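You operate a simulated robot arm through the tools that you are given. There is no shell and no other tool. Be economical: measure what you need, move in short steps, check, and stop when the job is done.

Carry out the task below with a simulated robot arm. There is one attempt and no reset: what you move stays moved.

TASK
Take the orange air bottle and put it on the thin brown board.

Only the result counts: the job must be done as asked and must still hold three seconds after the hand-in. Knocking over, shifting, dropping, spilling or breaking anything else fails it.

THE ROBOT
A 7-joint arm with a two-finger parallel gripper, fixed in place. Base frame: the origin is at the foot of the arm, x ahead of it, y to its left, z up; the work surface is at about z = 0. Units: mm, degrees, N and s.
With the tool pointing down near the work surface it reaches from about 240 to 620 mm from the base axis. Its first joint turns from -66.0 to 66.0 degrees. Payload 2.6 kg.
The TCP is the grasp point between the finger pads, 30 mm short of the fingertips. In the tool frame z runs along the fingers and y along their closing line. The gripper opens to 94 mm. The fingers are 28 mm wide and 10 mm thick; the gripper's body (50 by 96 mm) begins 55 mm behind the TCP.
Orientation is that of the tool frame in the base frame, as a unit quaternion [x, y, z, w]. With the fingers straight down and closing along the base's y, the tool's x points along the base's -x, its y along +y and its z along -z.

THE INTERFACE
- The arm moves only by the tool servo_tool. Its arguments are lists of equal length, an entry for each row: "translation": the shift along the base's x, y, z in mm, a list of three; "delta_rot": the turn, a rotation vector about the base's x, y, z in degrees, a list of three; "gripper": the opening, from 0 (shut) to 1 (fully open). In form: {"translation": [[x, y, z], ...], "delta_rot": [[rx, ry, rz], ...], "gripper": [gripper, ...]}. A call has 1 to 8 rows; each row shifts and turns the commanded pose from where the row before left it. Rows are played at 5 a second. More than 50 mm and 8.6 degrees between two rows, or a gripper value outside its range, and nothing of the call is played. A pose out of reach is approached as far as the arm can. The call stops where the force on the tool passes 40 N (or 10 N more than at its start, if that is more) or the arm is blocked; 0.2 s more then pass. The fingers move at their own pace (about 72 mm/s each) and stop on an object; they squeeze with about 35 N. The grip force told is the motor's: it shows also when the fingers shut on nothing. Time passes only in rows, and 0.2 s behind the last, so rows that do not move let the fingers close. It gives the time, the measured TCP pose, the force on the tool (base axes), the opening and the grip force at its end, in the units of the frame above (readings bear some noise), and new pictures: "pictures" is both (left out), scene, wrist or none.
- Cameras (640 x 400 px; columns grow to the right, rows downward): "scene" is fixed at [58, 469, 554.8]; the picture's right is [-0.38, -0.92, 0.00], its down [-0.62, 0.26, -0.74] and it looks along [0.69, -0.28, -0.67] (base axes); focal length 309 px, centre (320, 200). "wrist" rides on the gripper at [76, 14, -102] in the tool frame; the picture's right is [-0.18, 0.98, 0.00], its down [-0.75, -0.14, -0.64] and it looks along [-0.63, -0.12, 0.77] (tool axes); focal length 243 px, centre (320, 200). There is no depth. A picture from a camera that has moved, and an enlarged one, comes with that camera's place and axes in the base frame and with its lens.
- inspect(camera, box): a new picture of the part [left, top, right, bottom] of that camera's present view, enlarged. The clock stands still meanwhile.
- close_job(): hands the job in; it is judged then, once.

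Go step by step. Nothing tells you positions but the pictures and the camera data: compare them with the known pose of the tool, close in by small moves and look again before you grip or let go. The budget is 90 turns and 170 pictures, counting those below and the enlarged ones. Unless the task says otherwise, let go and move clear before handing in, and close with one line.

The tools are called after "Request:" as a command line: name --argument value ..., lists and objects as JSON in quotes. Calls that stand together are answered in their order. servo_tool: Moves the arm, as the interface text tells. Its arguments: {"type":"object","properties":{"translation":{"type":"array"},"delta_rot":{"type":"array"},"gripper":{"type":"array"},"pictures":{"type":"string","enum":["both","scene","wrist","none"]}},"required":["translation","delta_rot","gripper"]} The other tools are called the same way: inspect (camera, box) takes an enlarged picture of a part of a camera's view; close_job () hands the job in.

At the start:

```text
time_s: 0.0
tool_pos: [345.6, 99.8, 327.5]
tool_rot: [0.0, 1.0, 0.0, 0.0]
force: [-0.2, 0.0, -0.3]
width: 94.0
grasp_force: 0.0
```

scene: 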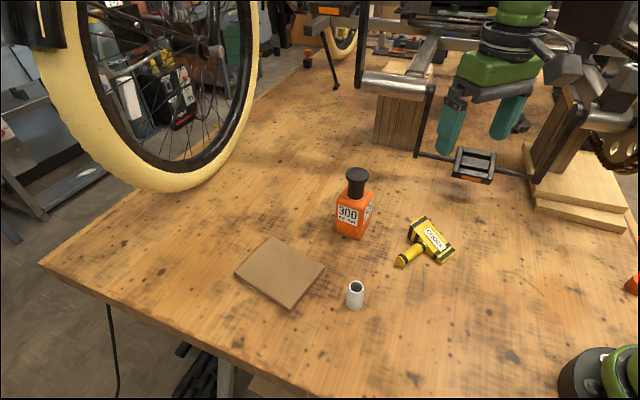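
wrist: 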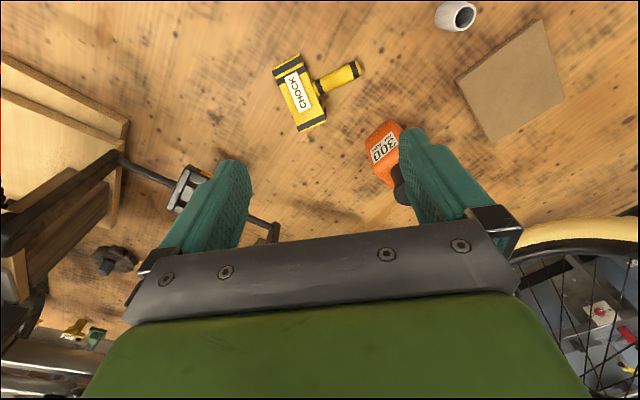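

The bottle stands at about (493, 210) and the board is centred near (450, 403), with the cup and the chock nearby. I'll enlarge the views to measure them more closely.

Request:
inspect --camera "scene" --box '[220, 150, 460, 320]'

Request:
inspect --camera "wrist" --box '[260, 0, 600, 220]'

```text
2.35 times, centred on (340, 235) of scene
camera zoom: at [58.0, 469.0, 554.8], right [-0.38, -0.92, 0.0], down [-0.62, 0.26, -0.74], along [0.69, -0.28, -0.67], focal length 728 px, centre (273, 118)
```

zoom: 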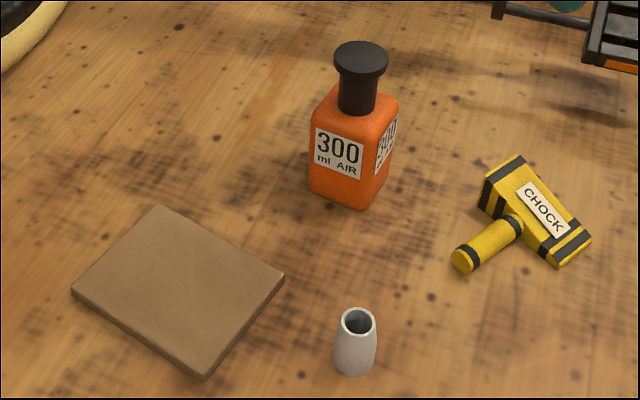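

```text
1.82 times, centred on (430, 110) of wrist
camera zoom: at [270.2, 115.6, 429.4], right [0.18, 0.98, 0.0], down [0.75, -0.14, 0.64], along [0.63, -0.12, -0.77], focal length 441 px, centre (120, 364)
```

zoom: 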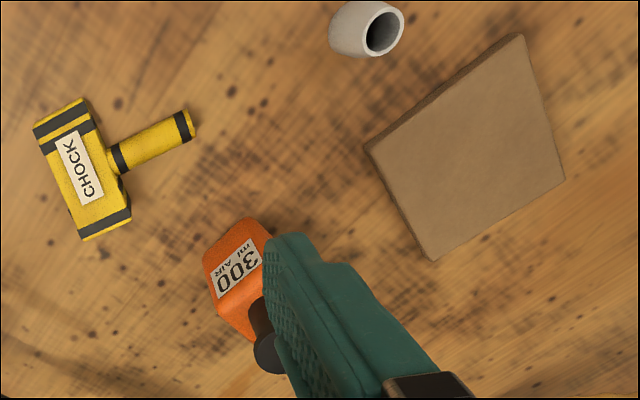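

The bottle is about 58 mm square and 163 mm tall to the top of its black cap, centred near (506, 204). The cap is about 48 mm across. The gripper body rules out a low grip, so I'll take it by the cap. I'm moving above it now, then checking.

Request:
servo_tool --translation '[[32, 21, -15], [32, 21, -15], [32, 21, -15], [32, 21, -16], [32, 20, -16], [0, 0, 0]]' --delta_rot '[[0, 0, 0], [0, 0, 0], [0, 0, 0], [0, 0, 0], [0, 0, 0], [0, 0, 0]]' --gripper '[1, 1, 1, 1, 1, 1]'

```text
time_s: 1.4
tool_pos: [507.6, 204.1, 249.8]
tool_rot: [0.0, 1.0, 0.0, -0.001]
force: [0.6, 0.7, -0.3]
width: 94.1
grasp_force: 0.1
camera wrist: at [431.2, 219.4, 351.9], right [0.18, 0.98, 0.0], down [0.75, -0.14, 0.64], along [0.63, -0.12, -0.77], focal length 243 px, centre (320, 200)
```

scene: 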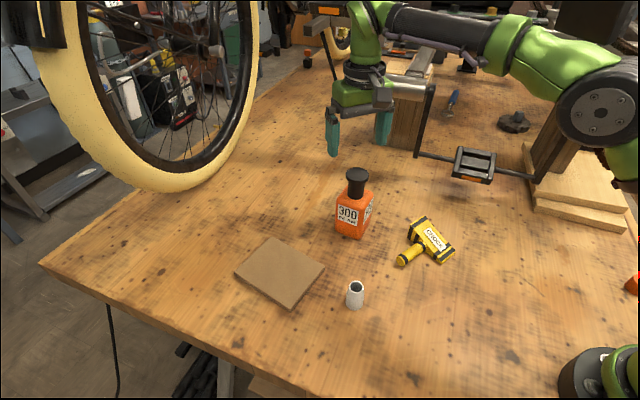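
wrist: 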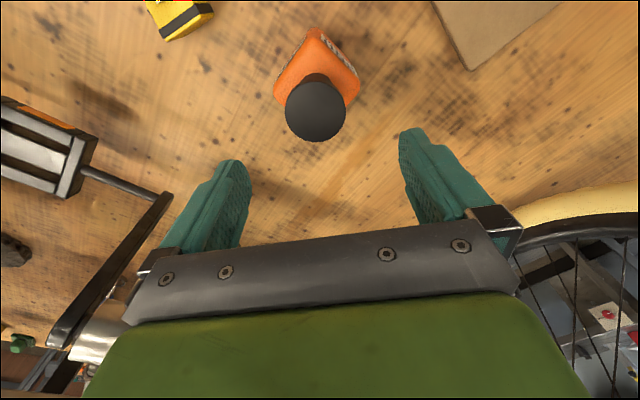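

The wrist view puts the cap slightly nearer the base than I estimated. I'll zoom in on it to refine the position.

Request:
inspect --camera "wrist" --box '[240, 20, 400, 160]'

Request:
inspect --camera "scene" --box '[310, 150, 400, 250]'

```text
2.86 times, centred on (320, 90) of wrist
camera zoom: at [431.2, 219.4, 351.9], right [0.18, 0.98, 0.0], down [0.75, -0.14, 0.64], along [0.63, -0.12, -0.77], focal length 693 px, centre (320, 514)
```

zoom: 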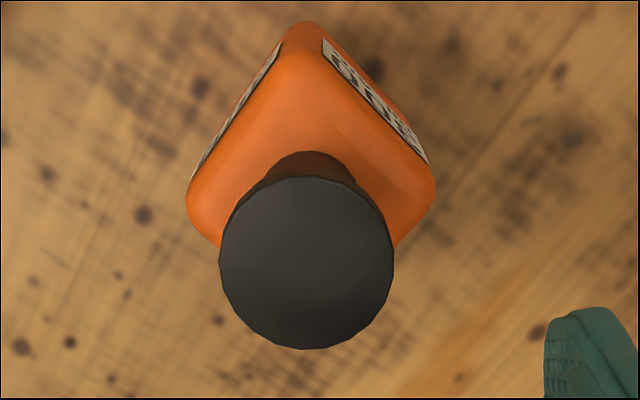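

```text
4.00 times, centred on (355, 200) of scene
camera zoom: at [58.0, 469.0, 554.8], right [-0.38, -0.92, 0.0], down [-0.62, 0.26, -0.74], along [0.69, -0.28, -0.67], focal length 1237 px, centre (180, 200)
```

zoom: 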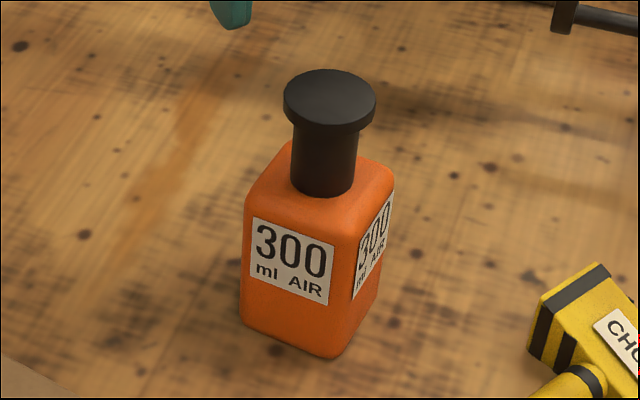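

The cap's centre is about 10 mm back in x and 1 mm to the right of the TCP, with its top at about z = 167. I'll correct for that and lower until the tips are just above cap height.

Request:
servo_tool --translation '[[-9.5, -1, -20], [0, 0, -20], [0, 0, 0]]' --delta_rot '[[0, 0, 0], [0, 0, 0], [0, 0, 0]]' --gripper '[1, 1, 1]'

```text
time_s: 2.2
tool_pos: [496.5, 203.3, 207.8]
tool_rot: [0.0, 1.0, -0.001, 0.0]
force: [-0.7, 1.2, -0.4]
width: 93.9
grasp_force: 0.1
camera wrist: at [421.7, 218.9, 311.5], right [0.18, 0.98, 0.0], down [0.75, -0.14, 0.64], along [0.63, -0.12, -0.77], focal length 243 px, centre (320, 200)
```

scene: 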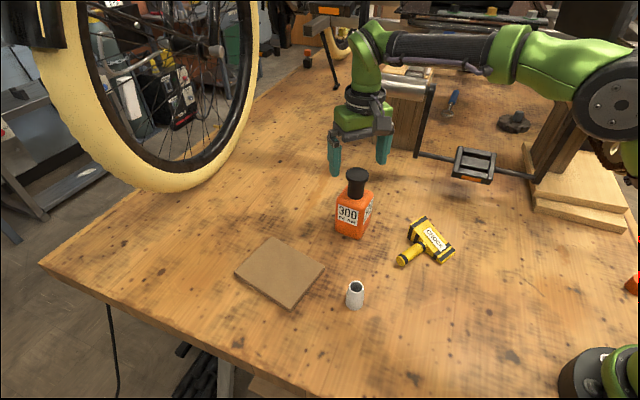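
wrist: 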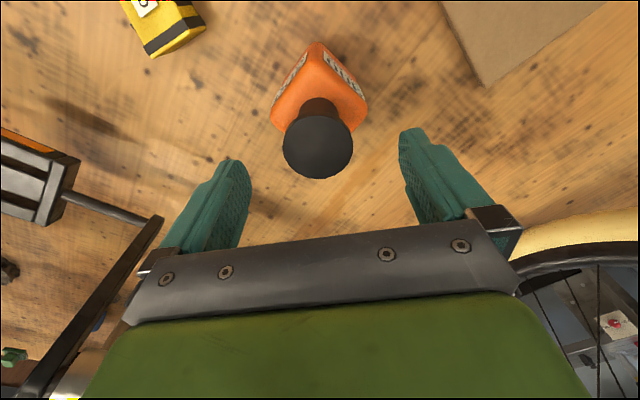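

The cap is now centred between the fingers to within about a millimetre. I'll lower so the cap sits at the grasp point and check before closing.

Request:
servo_tool --translation '[[0.5, 0, -20], [0, 0, -20], [0, 0, -15], [0, 0, 0]]' --delta_rot '[[0, 0, 0], [0, 0, 0], [0, 0, 0], [0, 0, 0]]' --gripper '[1, 1, 1, 1]'

Request:
inspect --camera "scene" --box '[310, 120, 420, 250]'

```text
time_s: 3.2
tool_pos: [496.6, 202.5, 156.1]
tool_rot: [0.001, 1.0, 0.0, -0.001]
force: [0.1, 0.9, -0.3]
width: 93.7
grasp_force: 0.1
camera wrist: at [421.1, 218.9, 257.8], right [0.18, 0.98, 0.0], down [0.75, -0.14, 0.64], along [0.63, -0.12, -0.77], focal length 243 px, centre (320, 200)
```

scene: 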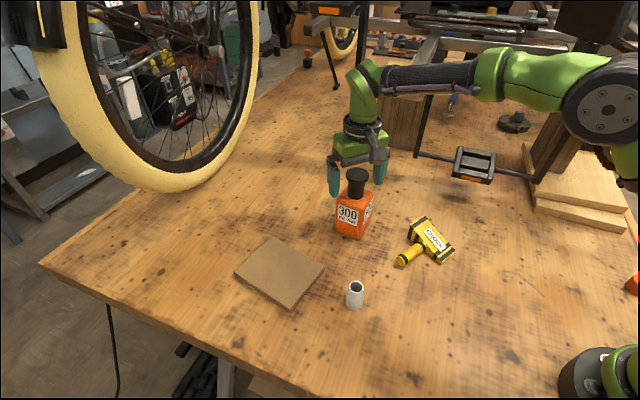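
wrist: 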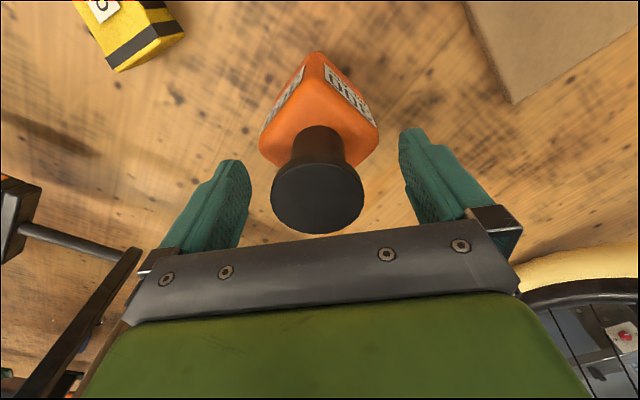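

```text
3.08 times, centred on (365, 185) of scene
camera zoom: at [58.0, 469.0, 554.8], right [-0.38, -0.92, 0.0], down [-0.62, 0.26, -0.74], along [0.69, -0.28, -0.67], focal length 951 px, centre (182, 246)
```

zoom: 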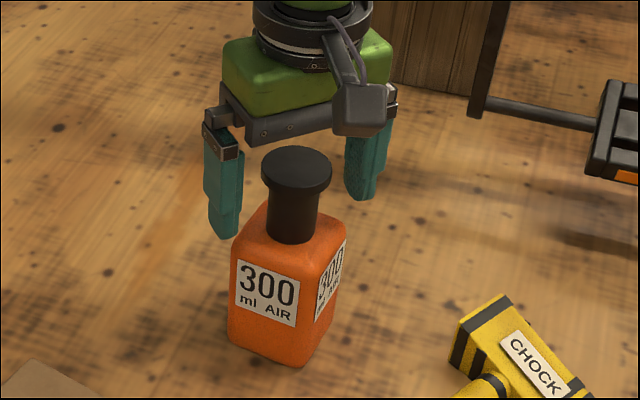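

The cap lies between the pads, with its top at about z = 157 and near the fingers' centre. I'll go 6 mm lower and close.

Request:
servo_tool --translation '[[2, 0.5, -6], [0, 0, 0], [0, 0, 0], [0, 0, 0], [0, 0, 0]]' --delta_rot '[[0, 0, 0], [0, 0, 0], [0, 0, 0], [0, 0, 0], [0, 0, 0]]' --gripper '[1, 0.6, 0.45, 0, 0]'

Request:
inspect --camera "scene" --box '[310, 120, 420, 250]'

```text
time_s: 4.4
tool_pos: [499.0, 203.4, 149.9]
tool_rot: [0.0, 1.0, -0.001, 0.0]
force: [0.3, -0.2, 0.3]
width: 46.8
grasp_force: 34.8
camera wrist: at [423.4, 219.1, 251.7], right [0.18, 0.98, 0.0], down [0.75, -0.14, 0.64], along [0.63, -0.12, -0.77], focal length 243 px, centre (320, 200)
```

scene: 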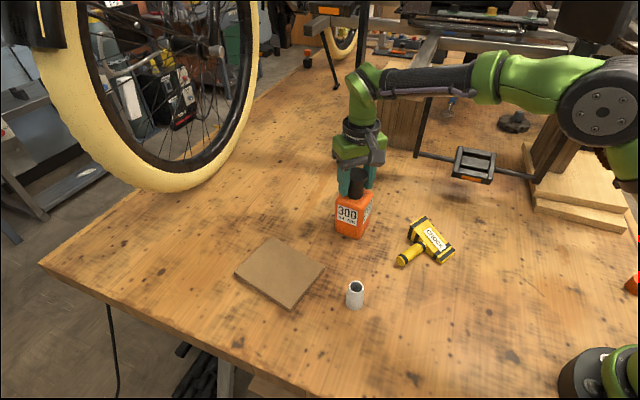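
wrist: 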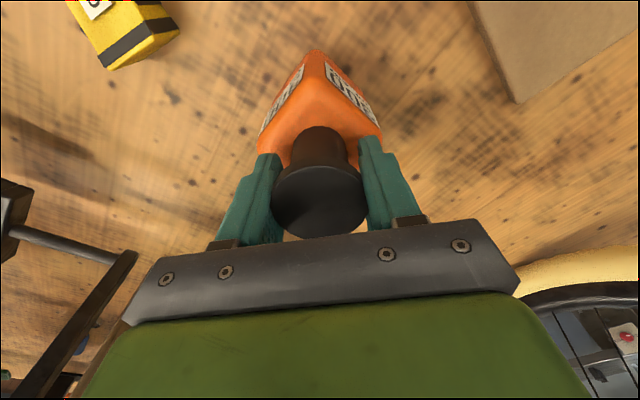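

```text
3.08 times, centred on (365, 185) of scene
camera zoom: at [58.0, 468.9, 554.8], right [-0.38, -0.92, 0.0], down [-0.62, 0.26, -0.74], along [0.69, -0.28, -0.67], focal length 951 px, centre (182, 246)
```

zoom: 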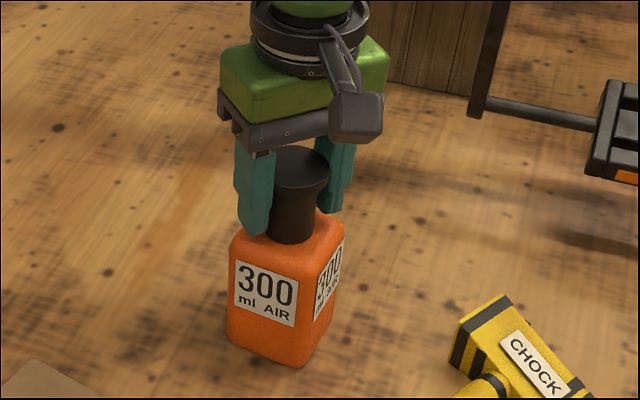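

The fingers are closed on the cap with a width of 46.8 mm and 35 N. Next is a gentle lift.

Request:
servo_tool --translation '[[0, 0, 5], [0, 0, 10], [0, 0, 15], [0, 0, 15], [0, 0, 0]]' --delta_rot '[[0, 0, 0], [0, 0, 0], [0, 0, 0], [0, 0, 0], [0, 0, 0]]' --gripper '[0, 0, 0, 0, 0]'

```text
time_s: 5.6
tool_pos: [498.8, 205.1, 194.4]
tool_rot: [0.0, 1.0, 0.0, 0.0]
force: [0.4, 0.3, -1.9]
width: 46.7
grasp_force: 35.0
camera wrist: at [423.8, 219.5, 297.2], right [0.18, 0.98, 0.0], down [0.75, -0.14, 0.64], along [0.63, -0.12, -0.77], focal length 243 px, centre (320, 200)
```

scene: 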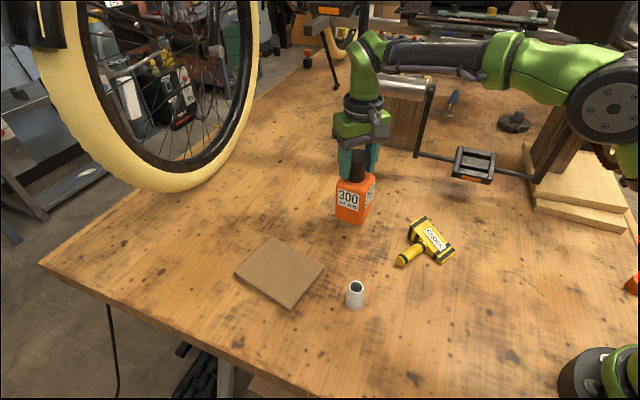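
wrist: 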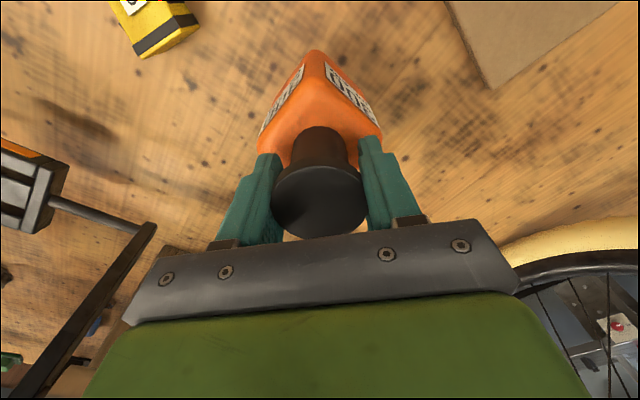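

The bottle is hanging straight with about 45 mm of clearance. I'm carrying it over the board, toward its near side.

Request:
servo_tool --translation '[[-7, 20, 0], [-11, 33, 0], [-11, 34, 0], [-11, 34, 0], [-11, 33, 0], [-7, 22, 0], [-4, 13, 0], [0, 0, 0]]' --delta_rot '[[0, 0, 0], [0, 0, 0], [0, 0, 0], [0, 0, 0], [0, 0, 0], [0, 0, 0], [0, 0, 0], [0, 0, 0]]' --gripper '[0, 0, 0, 0, 0, 0, 0, 0]'

Request:
inspect --camera "scene" --box '[200, 170, 400, 320]'

```text
time_s: 7.4
tool_pos: [436.2, 392.4, 193.0]
tool_rot: [-0.001, 1.0, 0.0, -0.001]
force: [-0.7, -0.9, -2.3]
width: 46.9
grasp_force: 35.1
camera wrist: at [361.8, 407.8, 296.1], right [0.18, 0.98, 0.0], down [0.75, -0.14, 0.64], along [0.63, -0.12, -0.77], focal length 243 px, centre (320, 200)
```

scene: 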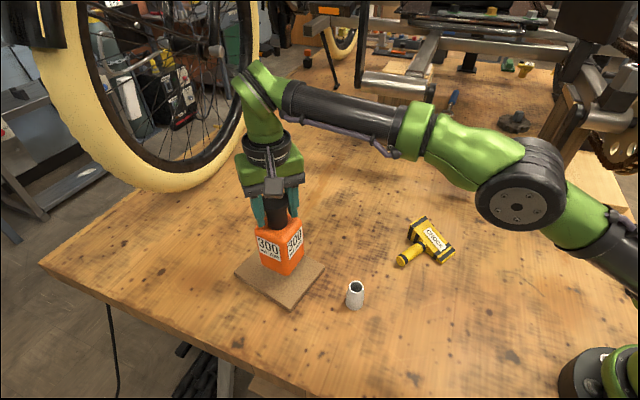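
wrist: 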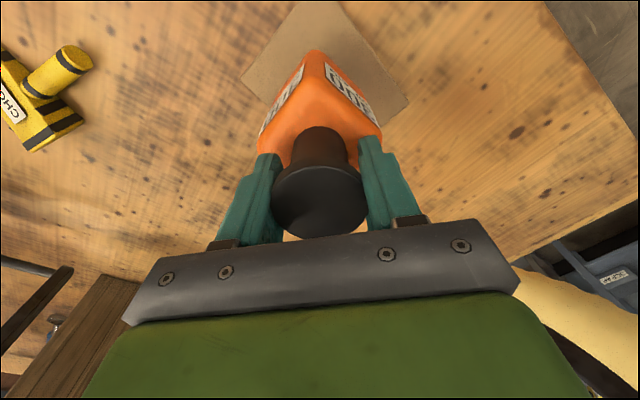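

```text
2.67 times, centred on (300, 245) of scene
camera zoom: at [58.0, 469.0, 554.8], right [-0.38, -0.92, 0.0], down [-0.62, 0.26, -0.74], along [0.69, -0.28, -0.67], focal length 825 px, centre (373, 80)
```

zoom: 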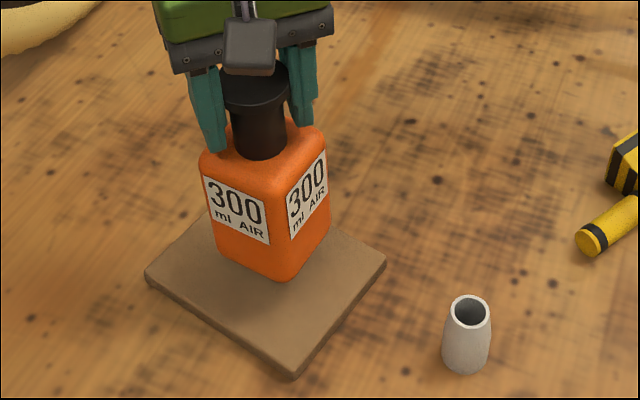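

The wrist view confirms the board's centre at about (442, 401), so the bottle's footprint falls well inside it. Lowering now, with the last stretch done gently.

Request:
servo_tool --translation '[[2, 2, -12], [0, 0, -10], [0, 0, -6], [0, 0, 0]]' --delta_rot '[[0, 0, 0], [0, 0, 0], [0, 0, 0], [0, 0, 0]]' --gripper '[0, 0, 0, 0]' --pictures "none"

Request:
inspect --camera "scene" --box '[220, 200, 340, 320]'

```text
time_s: 8.4
tool_pos: [439.7, 393.7, 165.4]
tool_rot: [0.0, 1.0, 0.0, 0.0]
force: [0.2, 0.4, -1.4]
width: 46.7
grasp_force: 35.1
```

```text
3.33 times, centred on (280, 260) of scene
camera zoom: at [58.0, 469.0, 554.8], right [-0.38, -0.92, 0.0], down [-0.62, 0.26, -0.74], along [0.69, -0.28, -0.67], focal length 1031 px, centre (453, 0)
```

zoom: 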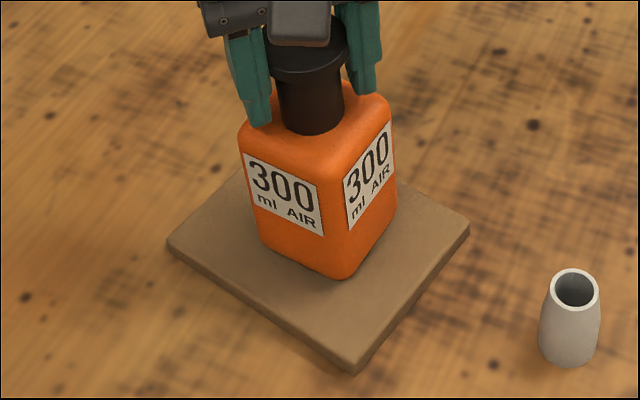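

Request:
servo_tool --translation '[[0, 0, -1.5], [0, 0, -1.5], [0, 0, 0]]' --delta_rot '[[0, 0, 0], [0, 0, 0], [0, 0, 0]]' --gripper '[0, 0, 0]' --pictures "none"

```text
time_s: 9.2
tool_pos: [440.0, 394.6, 164.5]
tool_rot: [0.001, 1.0, 0.002, 0.001]
force: [-2.5, -2.1, 15.0]
width: 46.9
grasp_force: 34.8
```

The bottle is touching the board: the tool feels 15 N upward. I'll ease that off slightly and look before I let go.

Request:
servo_tool --translation '[[0, 0, 1.2], [0, 0, 0]]' --delta_rot '[[0, 0, 0], [0, 0, 0]]' --gripper '[0, 0]' --pictures "wrist"

Request:
inspect --camera "scene" --box '[220, 200, 340, 320]'

```text
time_s: 9.8
tool_pos: [439.2, 394.5, 165.0]
tool_rot: [0.0, 1.0, 0.0, 0.002]
force: [2.8, -0.3, 12.3]
width: 46.4
grasp_force: 35.2
camera wrist: at [363.1, 409.8, 266.6], right [0.18, 0.98, 0.0], down [0.75, -0.14, 0.64], along [0.63, -0.12, -0.77], focal length 243 px, centre (320, 200)
```

wrist: 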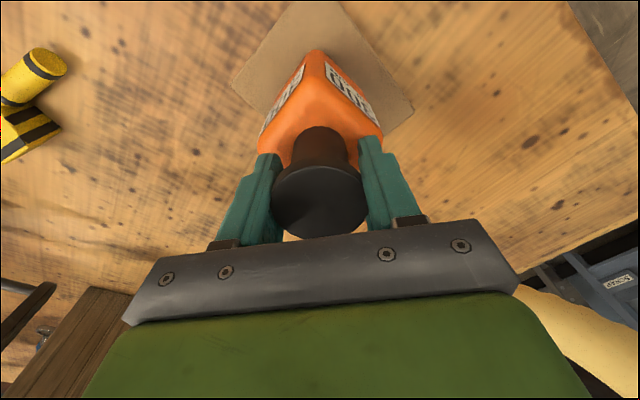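

```text
3.33 times, centred on (280, 260) of scene
camera zoom: at [57.9, 468.9, 554.9], right [-0.38, -0.92, 0.0], down [-0.62, 0.26, -0.74], along [0.69, -0.28, -0.67], focal length 1031 px, centre (453, 0)
```

zoom: 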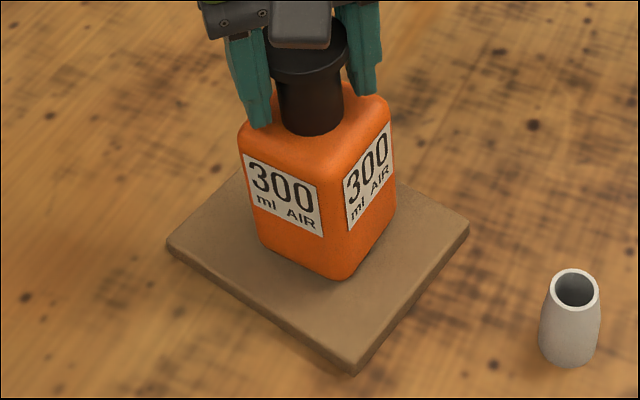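

The bottle is standing on the board, still lightly pressed. I'll ease off a little more and open the gripper.

Request:
servo_tool --translation '[[0, 0, 0.7], [0, 0, 0], [0, 0, 0], [0, 0, 0], [0, 0, 0], [0, 0, 0]]' --delta_rot '[[0, 0, 0], [0, 0, 0], [0, 0, 0], [0, 0, 0], [0, 0, 0], [0, 0, 0]]' --gripper '[0, 0.5, 0.6, 0.8, 1, 1]'

```text
time_s: 11.2
tool_pos: [437.5, 392.6, 164.6]
tool_rot: [0.0, 1.0, 0.001, 0.0]
force: [0.3, -0.1, -0.6]
width: 94.2
grasp_force: 0.0
camera wrist: at [362.8, 410.2, 266.9], right [0.18, 0.98, 0.0], down [0.75, -0.14, 0.64], along [0.63, -0.12, -0.77], focal length 243 px, centre (320, 200)
```

scene: 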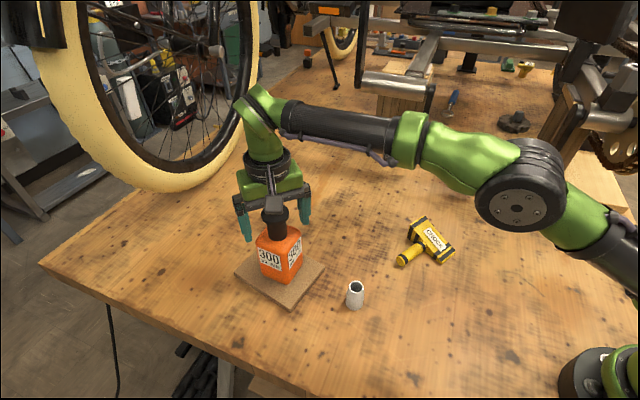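
wrist: 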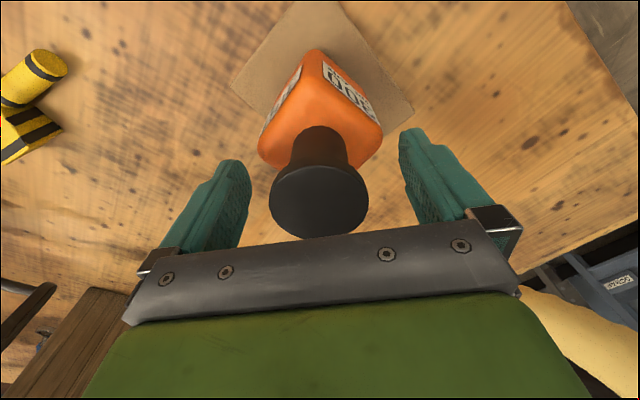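

The bottle is free and upright on the board. I'll raise the gripper straight up and clear.

Request:
servo_tool --translation '[[0, 0, 15], [0, 0, 25], [0, 0, 30], [0, 0, 30], [-20, -20, 0], [0, 0, 0]]' --delta_rot '[[0, 0, 0], [0, 0, 0], [0, 0, 0], [0, 0, 0], [0, 0, 0], [0, 0, 0]]' --gripper '[1, 1, 1, 1, 1, 1]'

```text
time_s: 12.6
tool_pos: [408.8, 400.3, 255.2]
tool_rot: [0.0, 1.0, -0.001, 0.0]
force: [-0.3, -0.2, -0.2]
width: 94.1
grasp_force: 0.1
out of reach, approached as far as the arm can: row 3, 4, 5
camera wrist: at [333.8, 416.2, 358.1], right [0.18, 0.98, 0.0], down [0.75, -0.14, 0.64], along [0.63, -0.12, -0.77], focal length 243 px, centre (320, 200)
```

scene: 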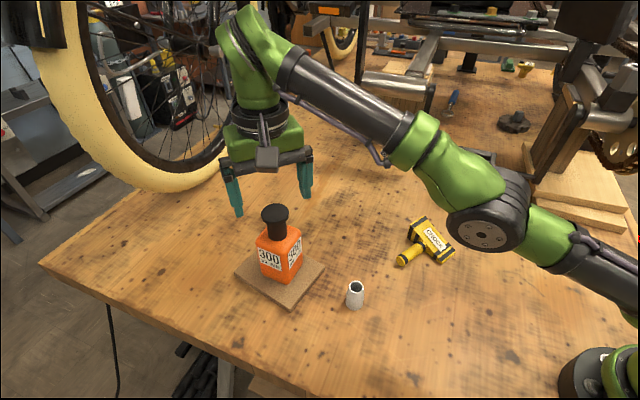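
wrist: 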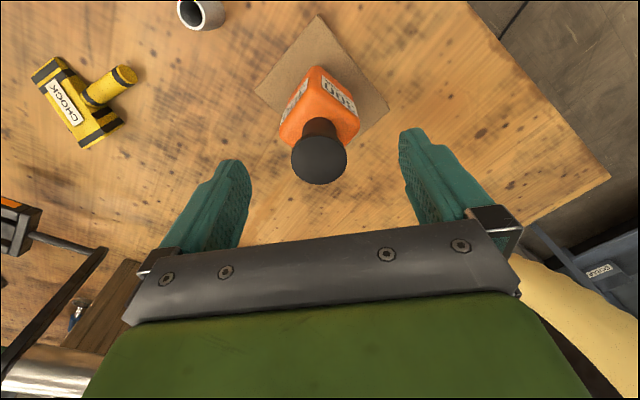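

The bottle stands upright on the board, nothing else has moved, and the gripper is clear, so I'm handing in.

Request:
close_job

```text
The job is handed in.
```

The orange air bottle is standing upright on the thin brown board, and the job is handed in with the gripper clear and nothing else moved.
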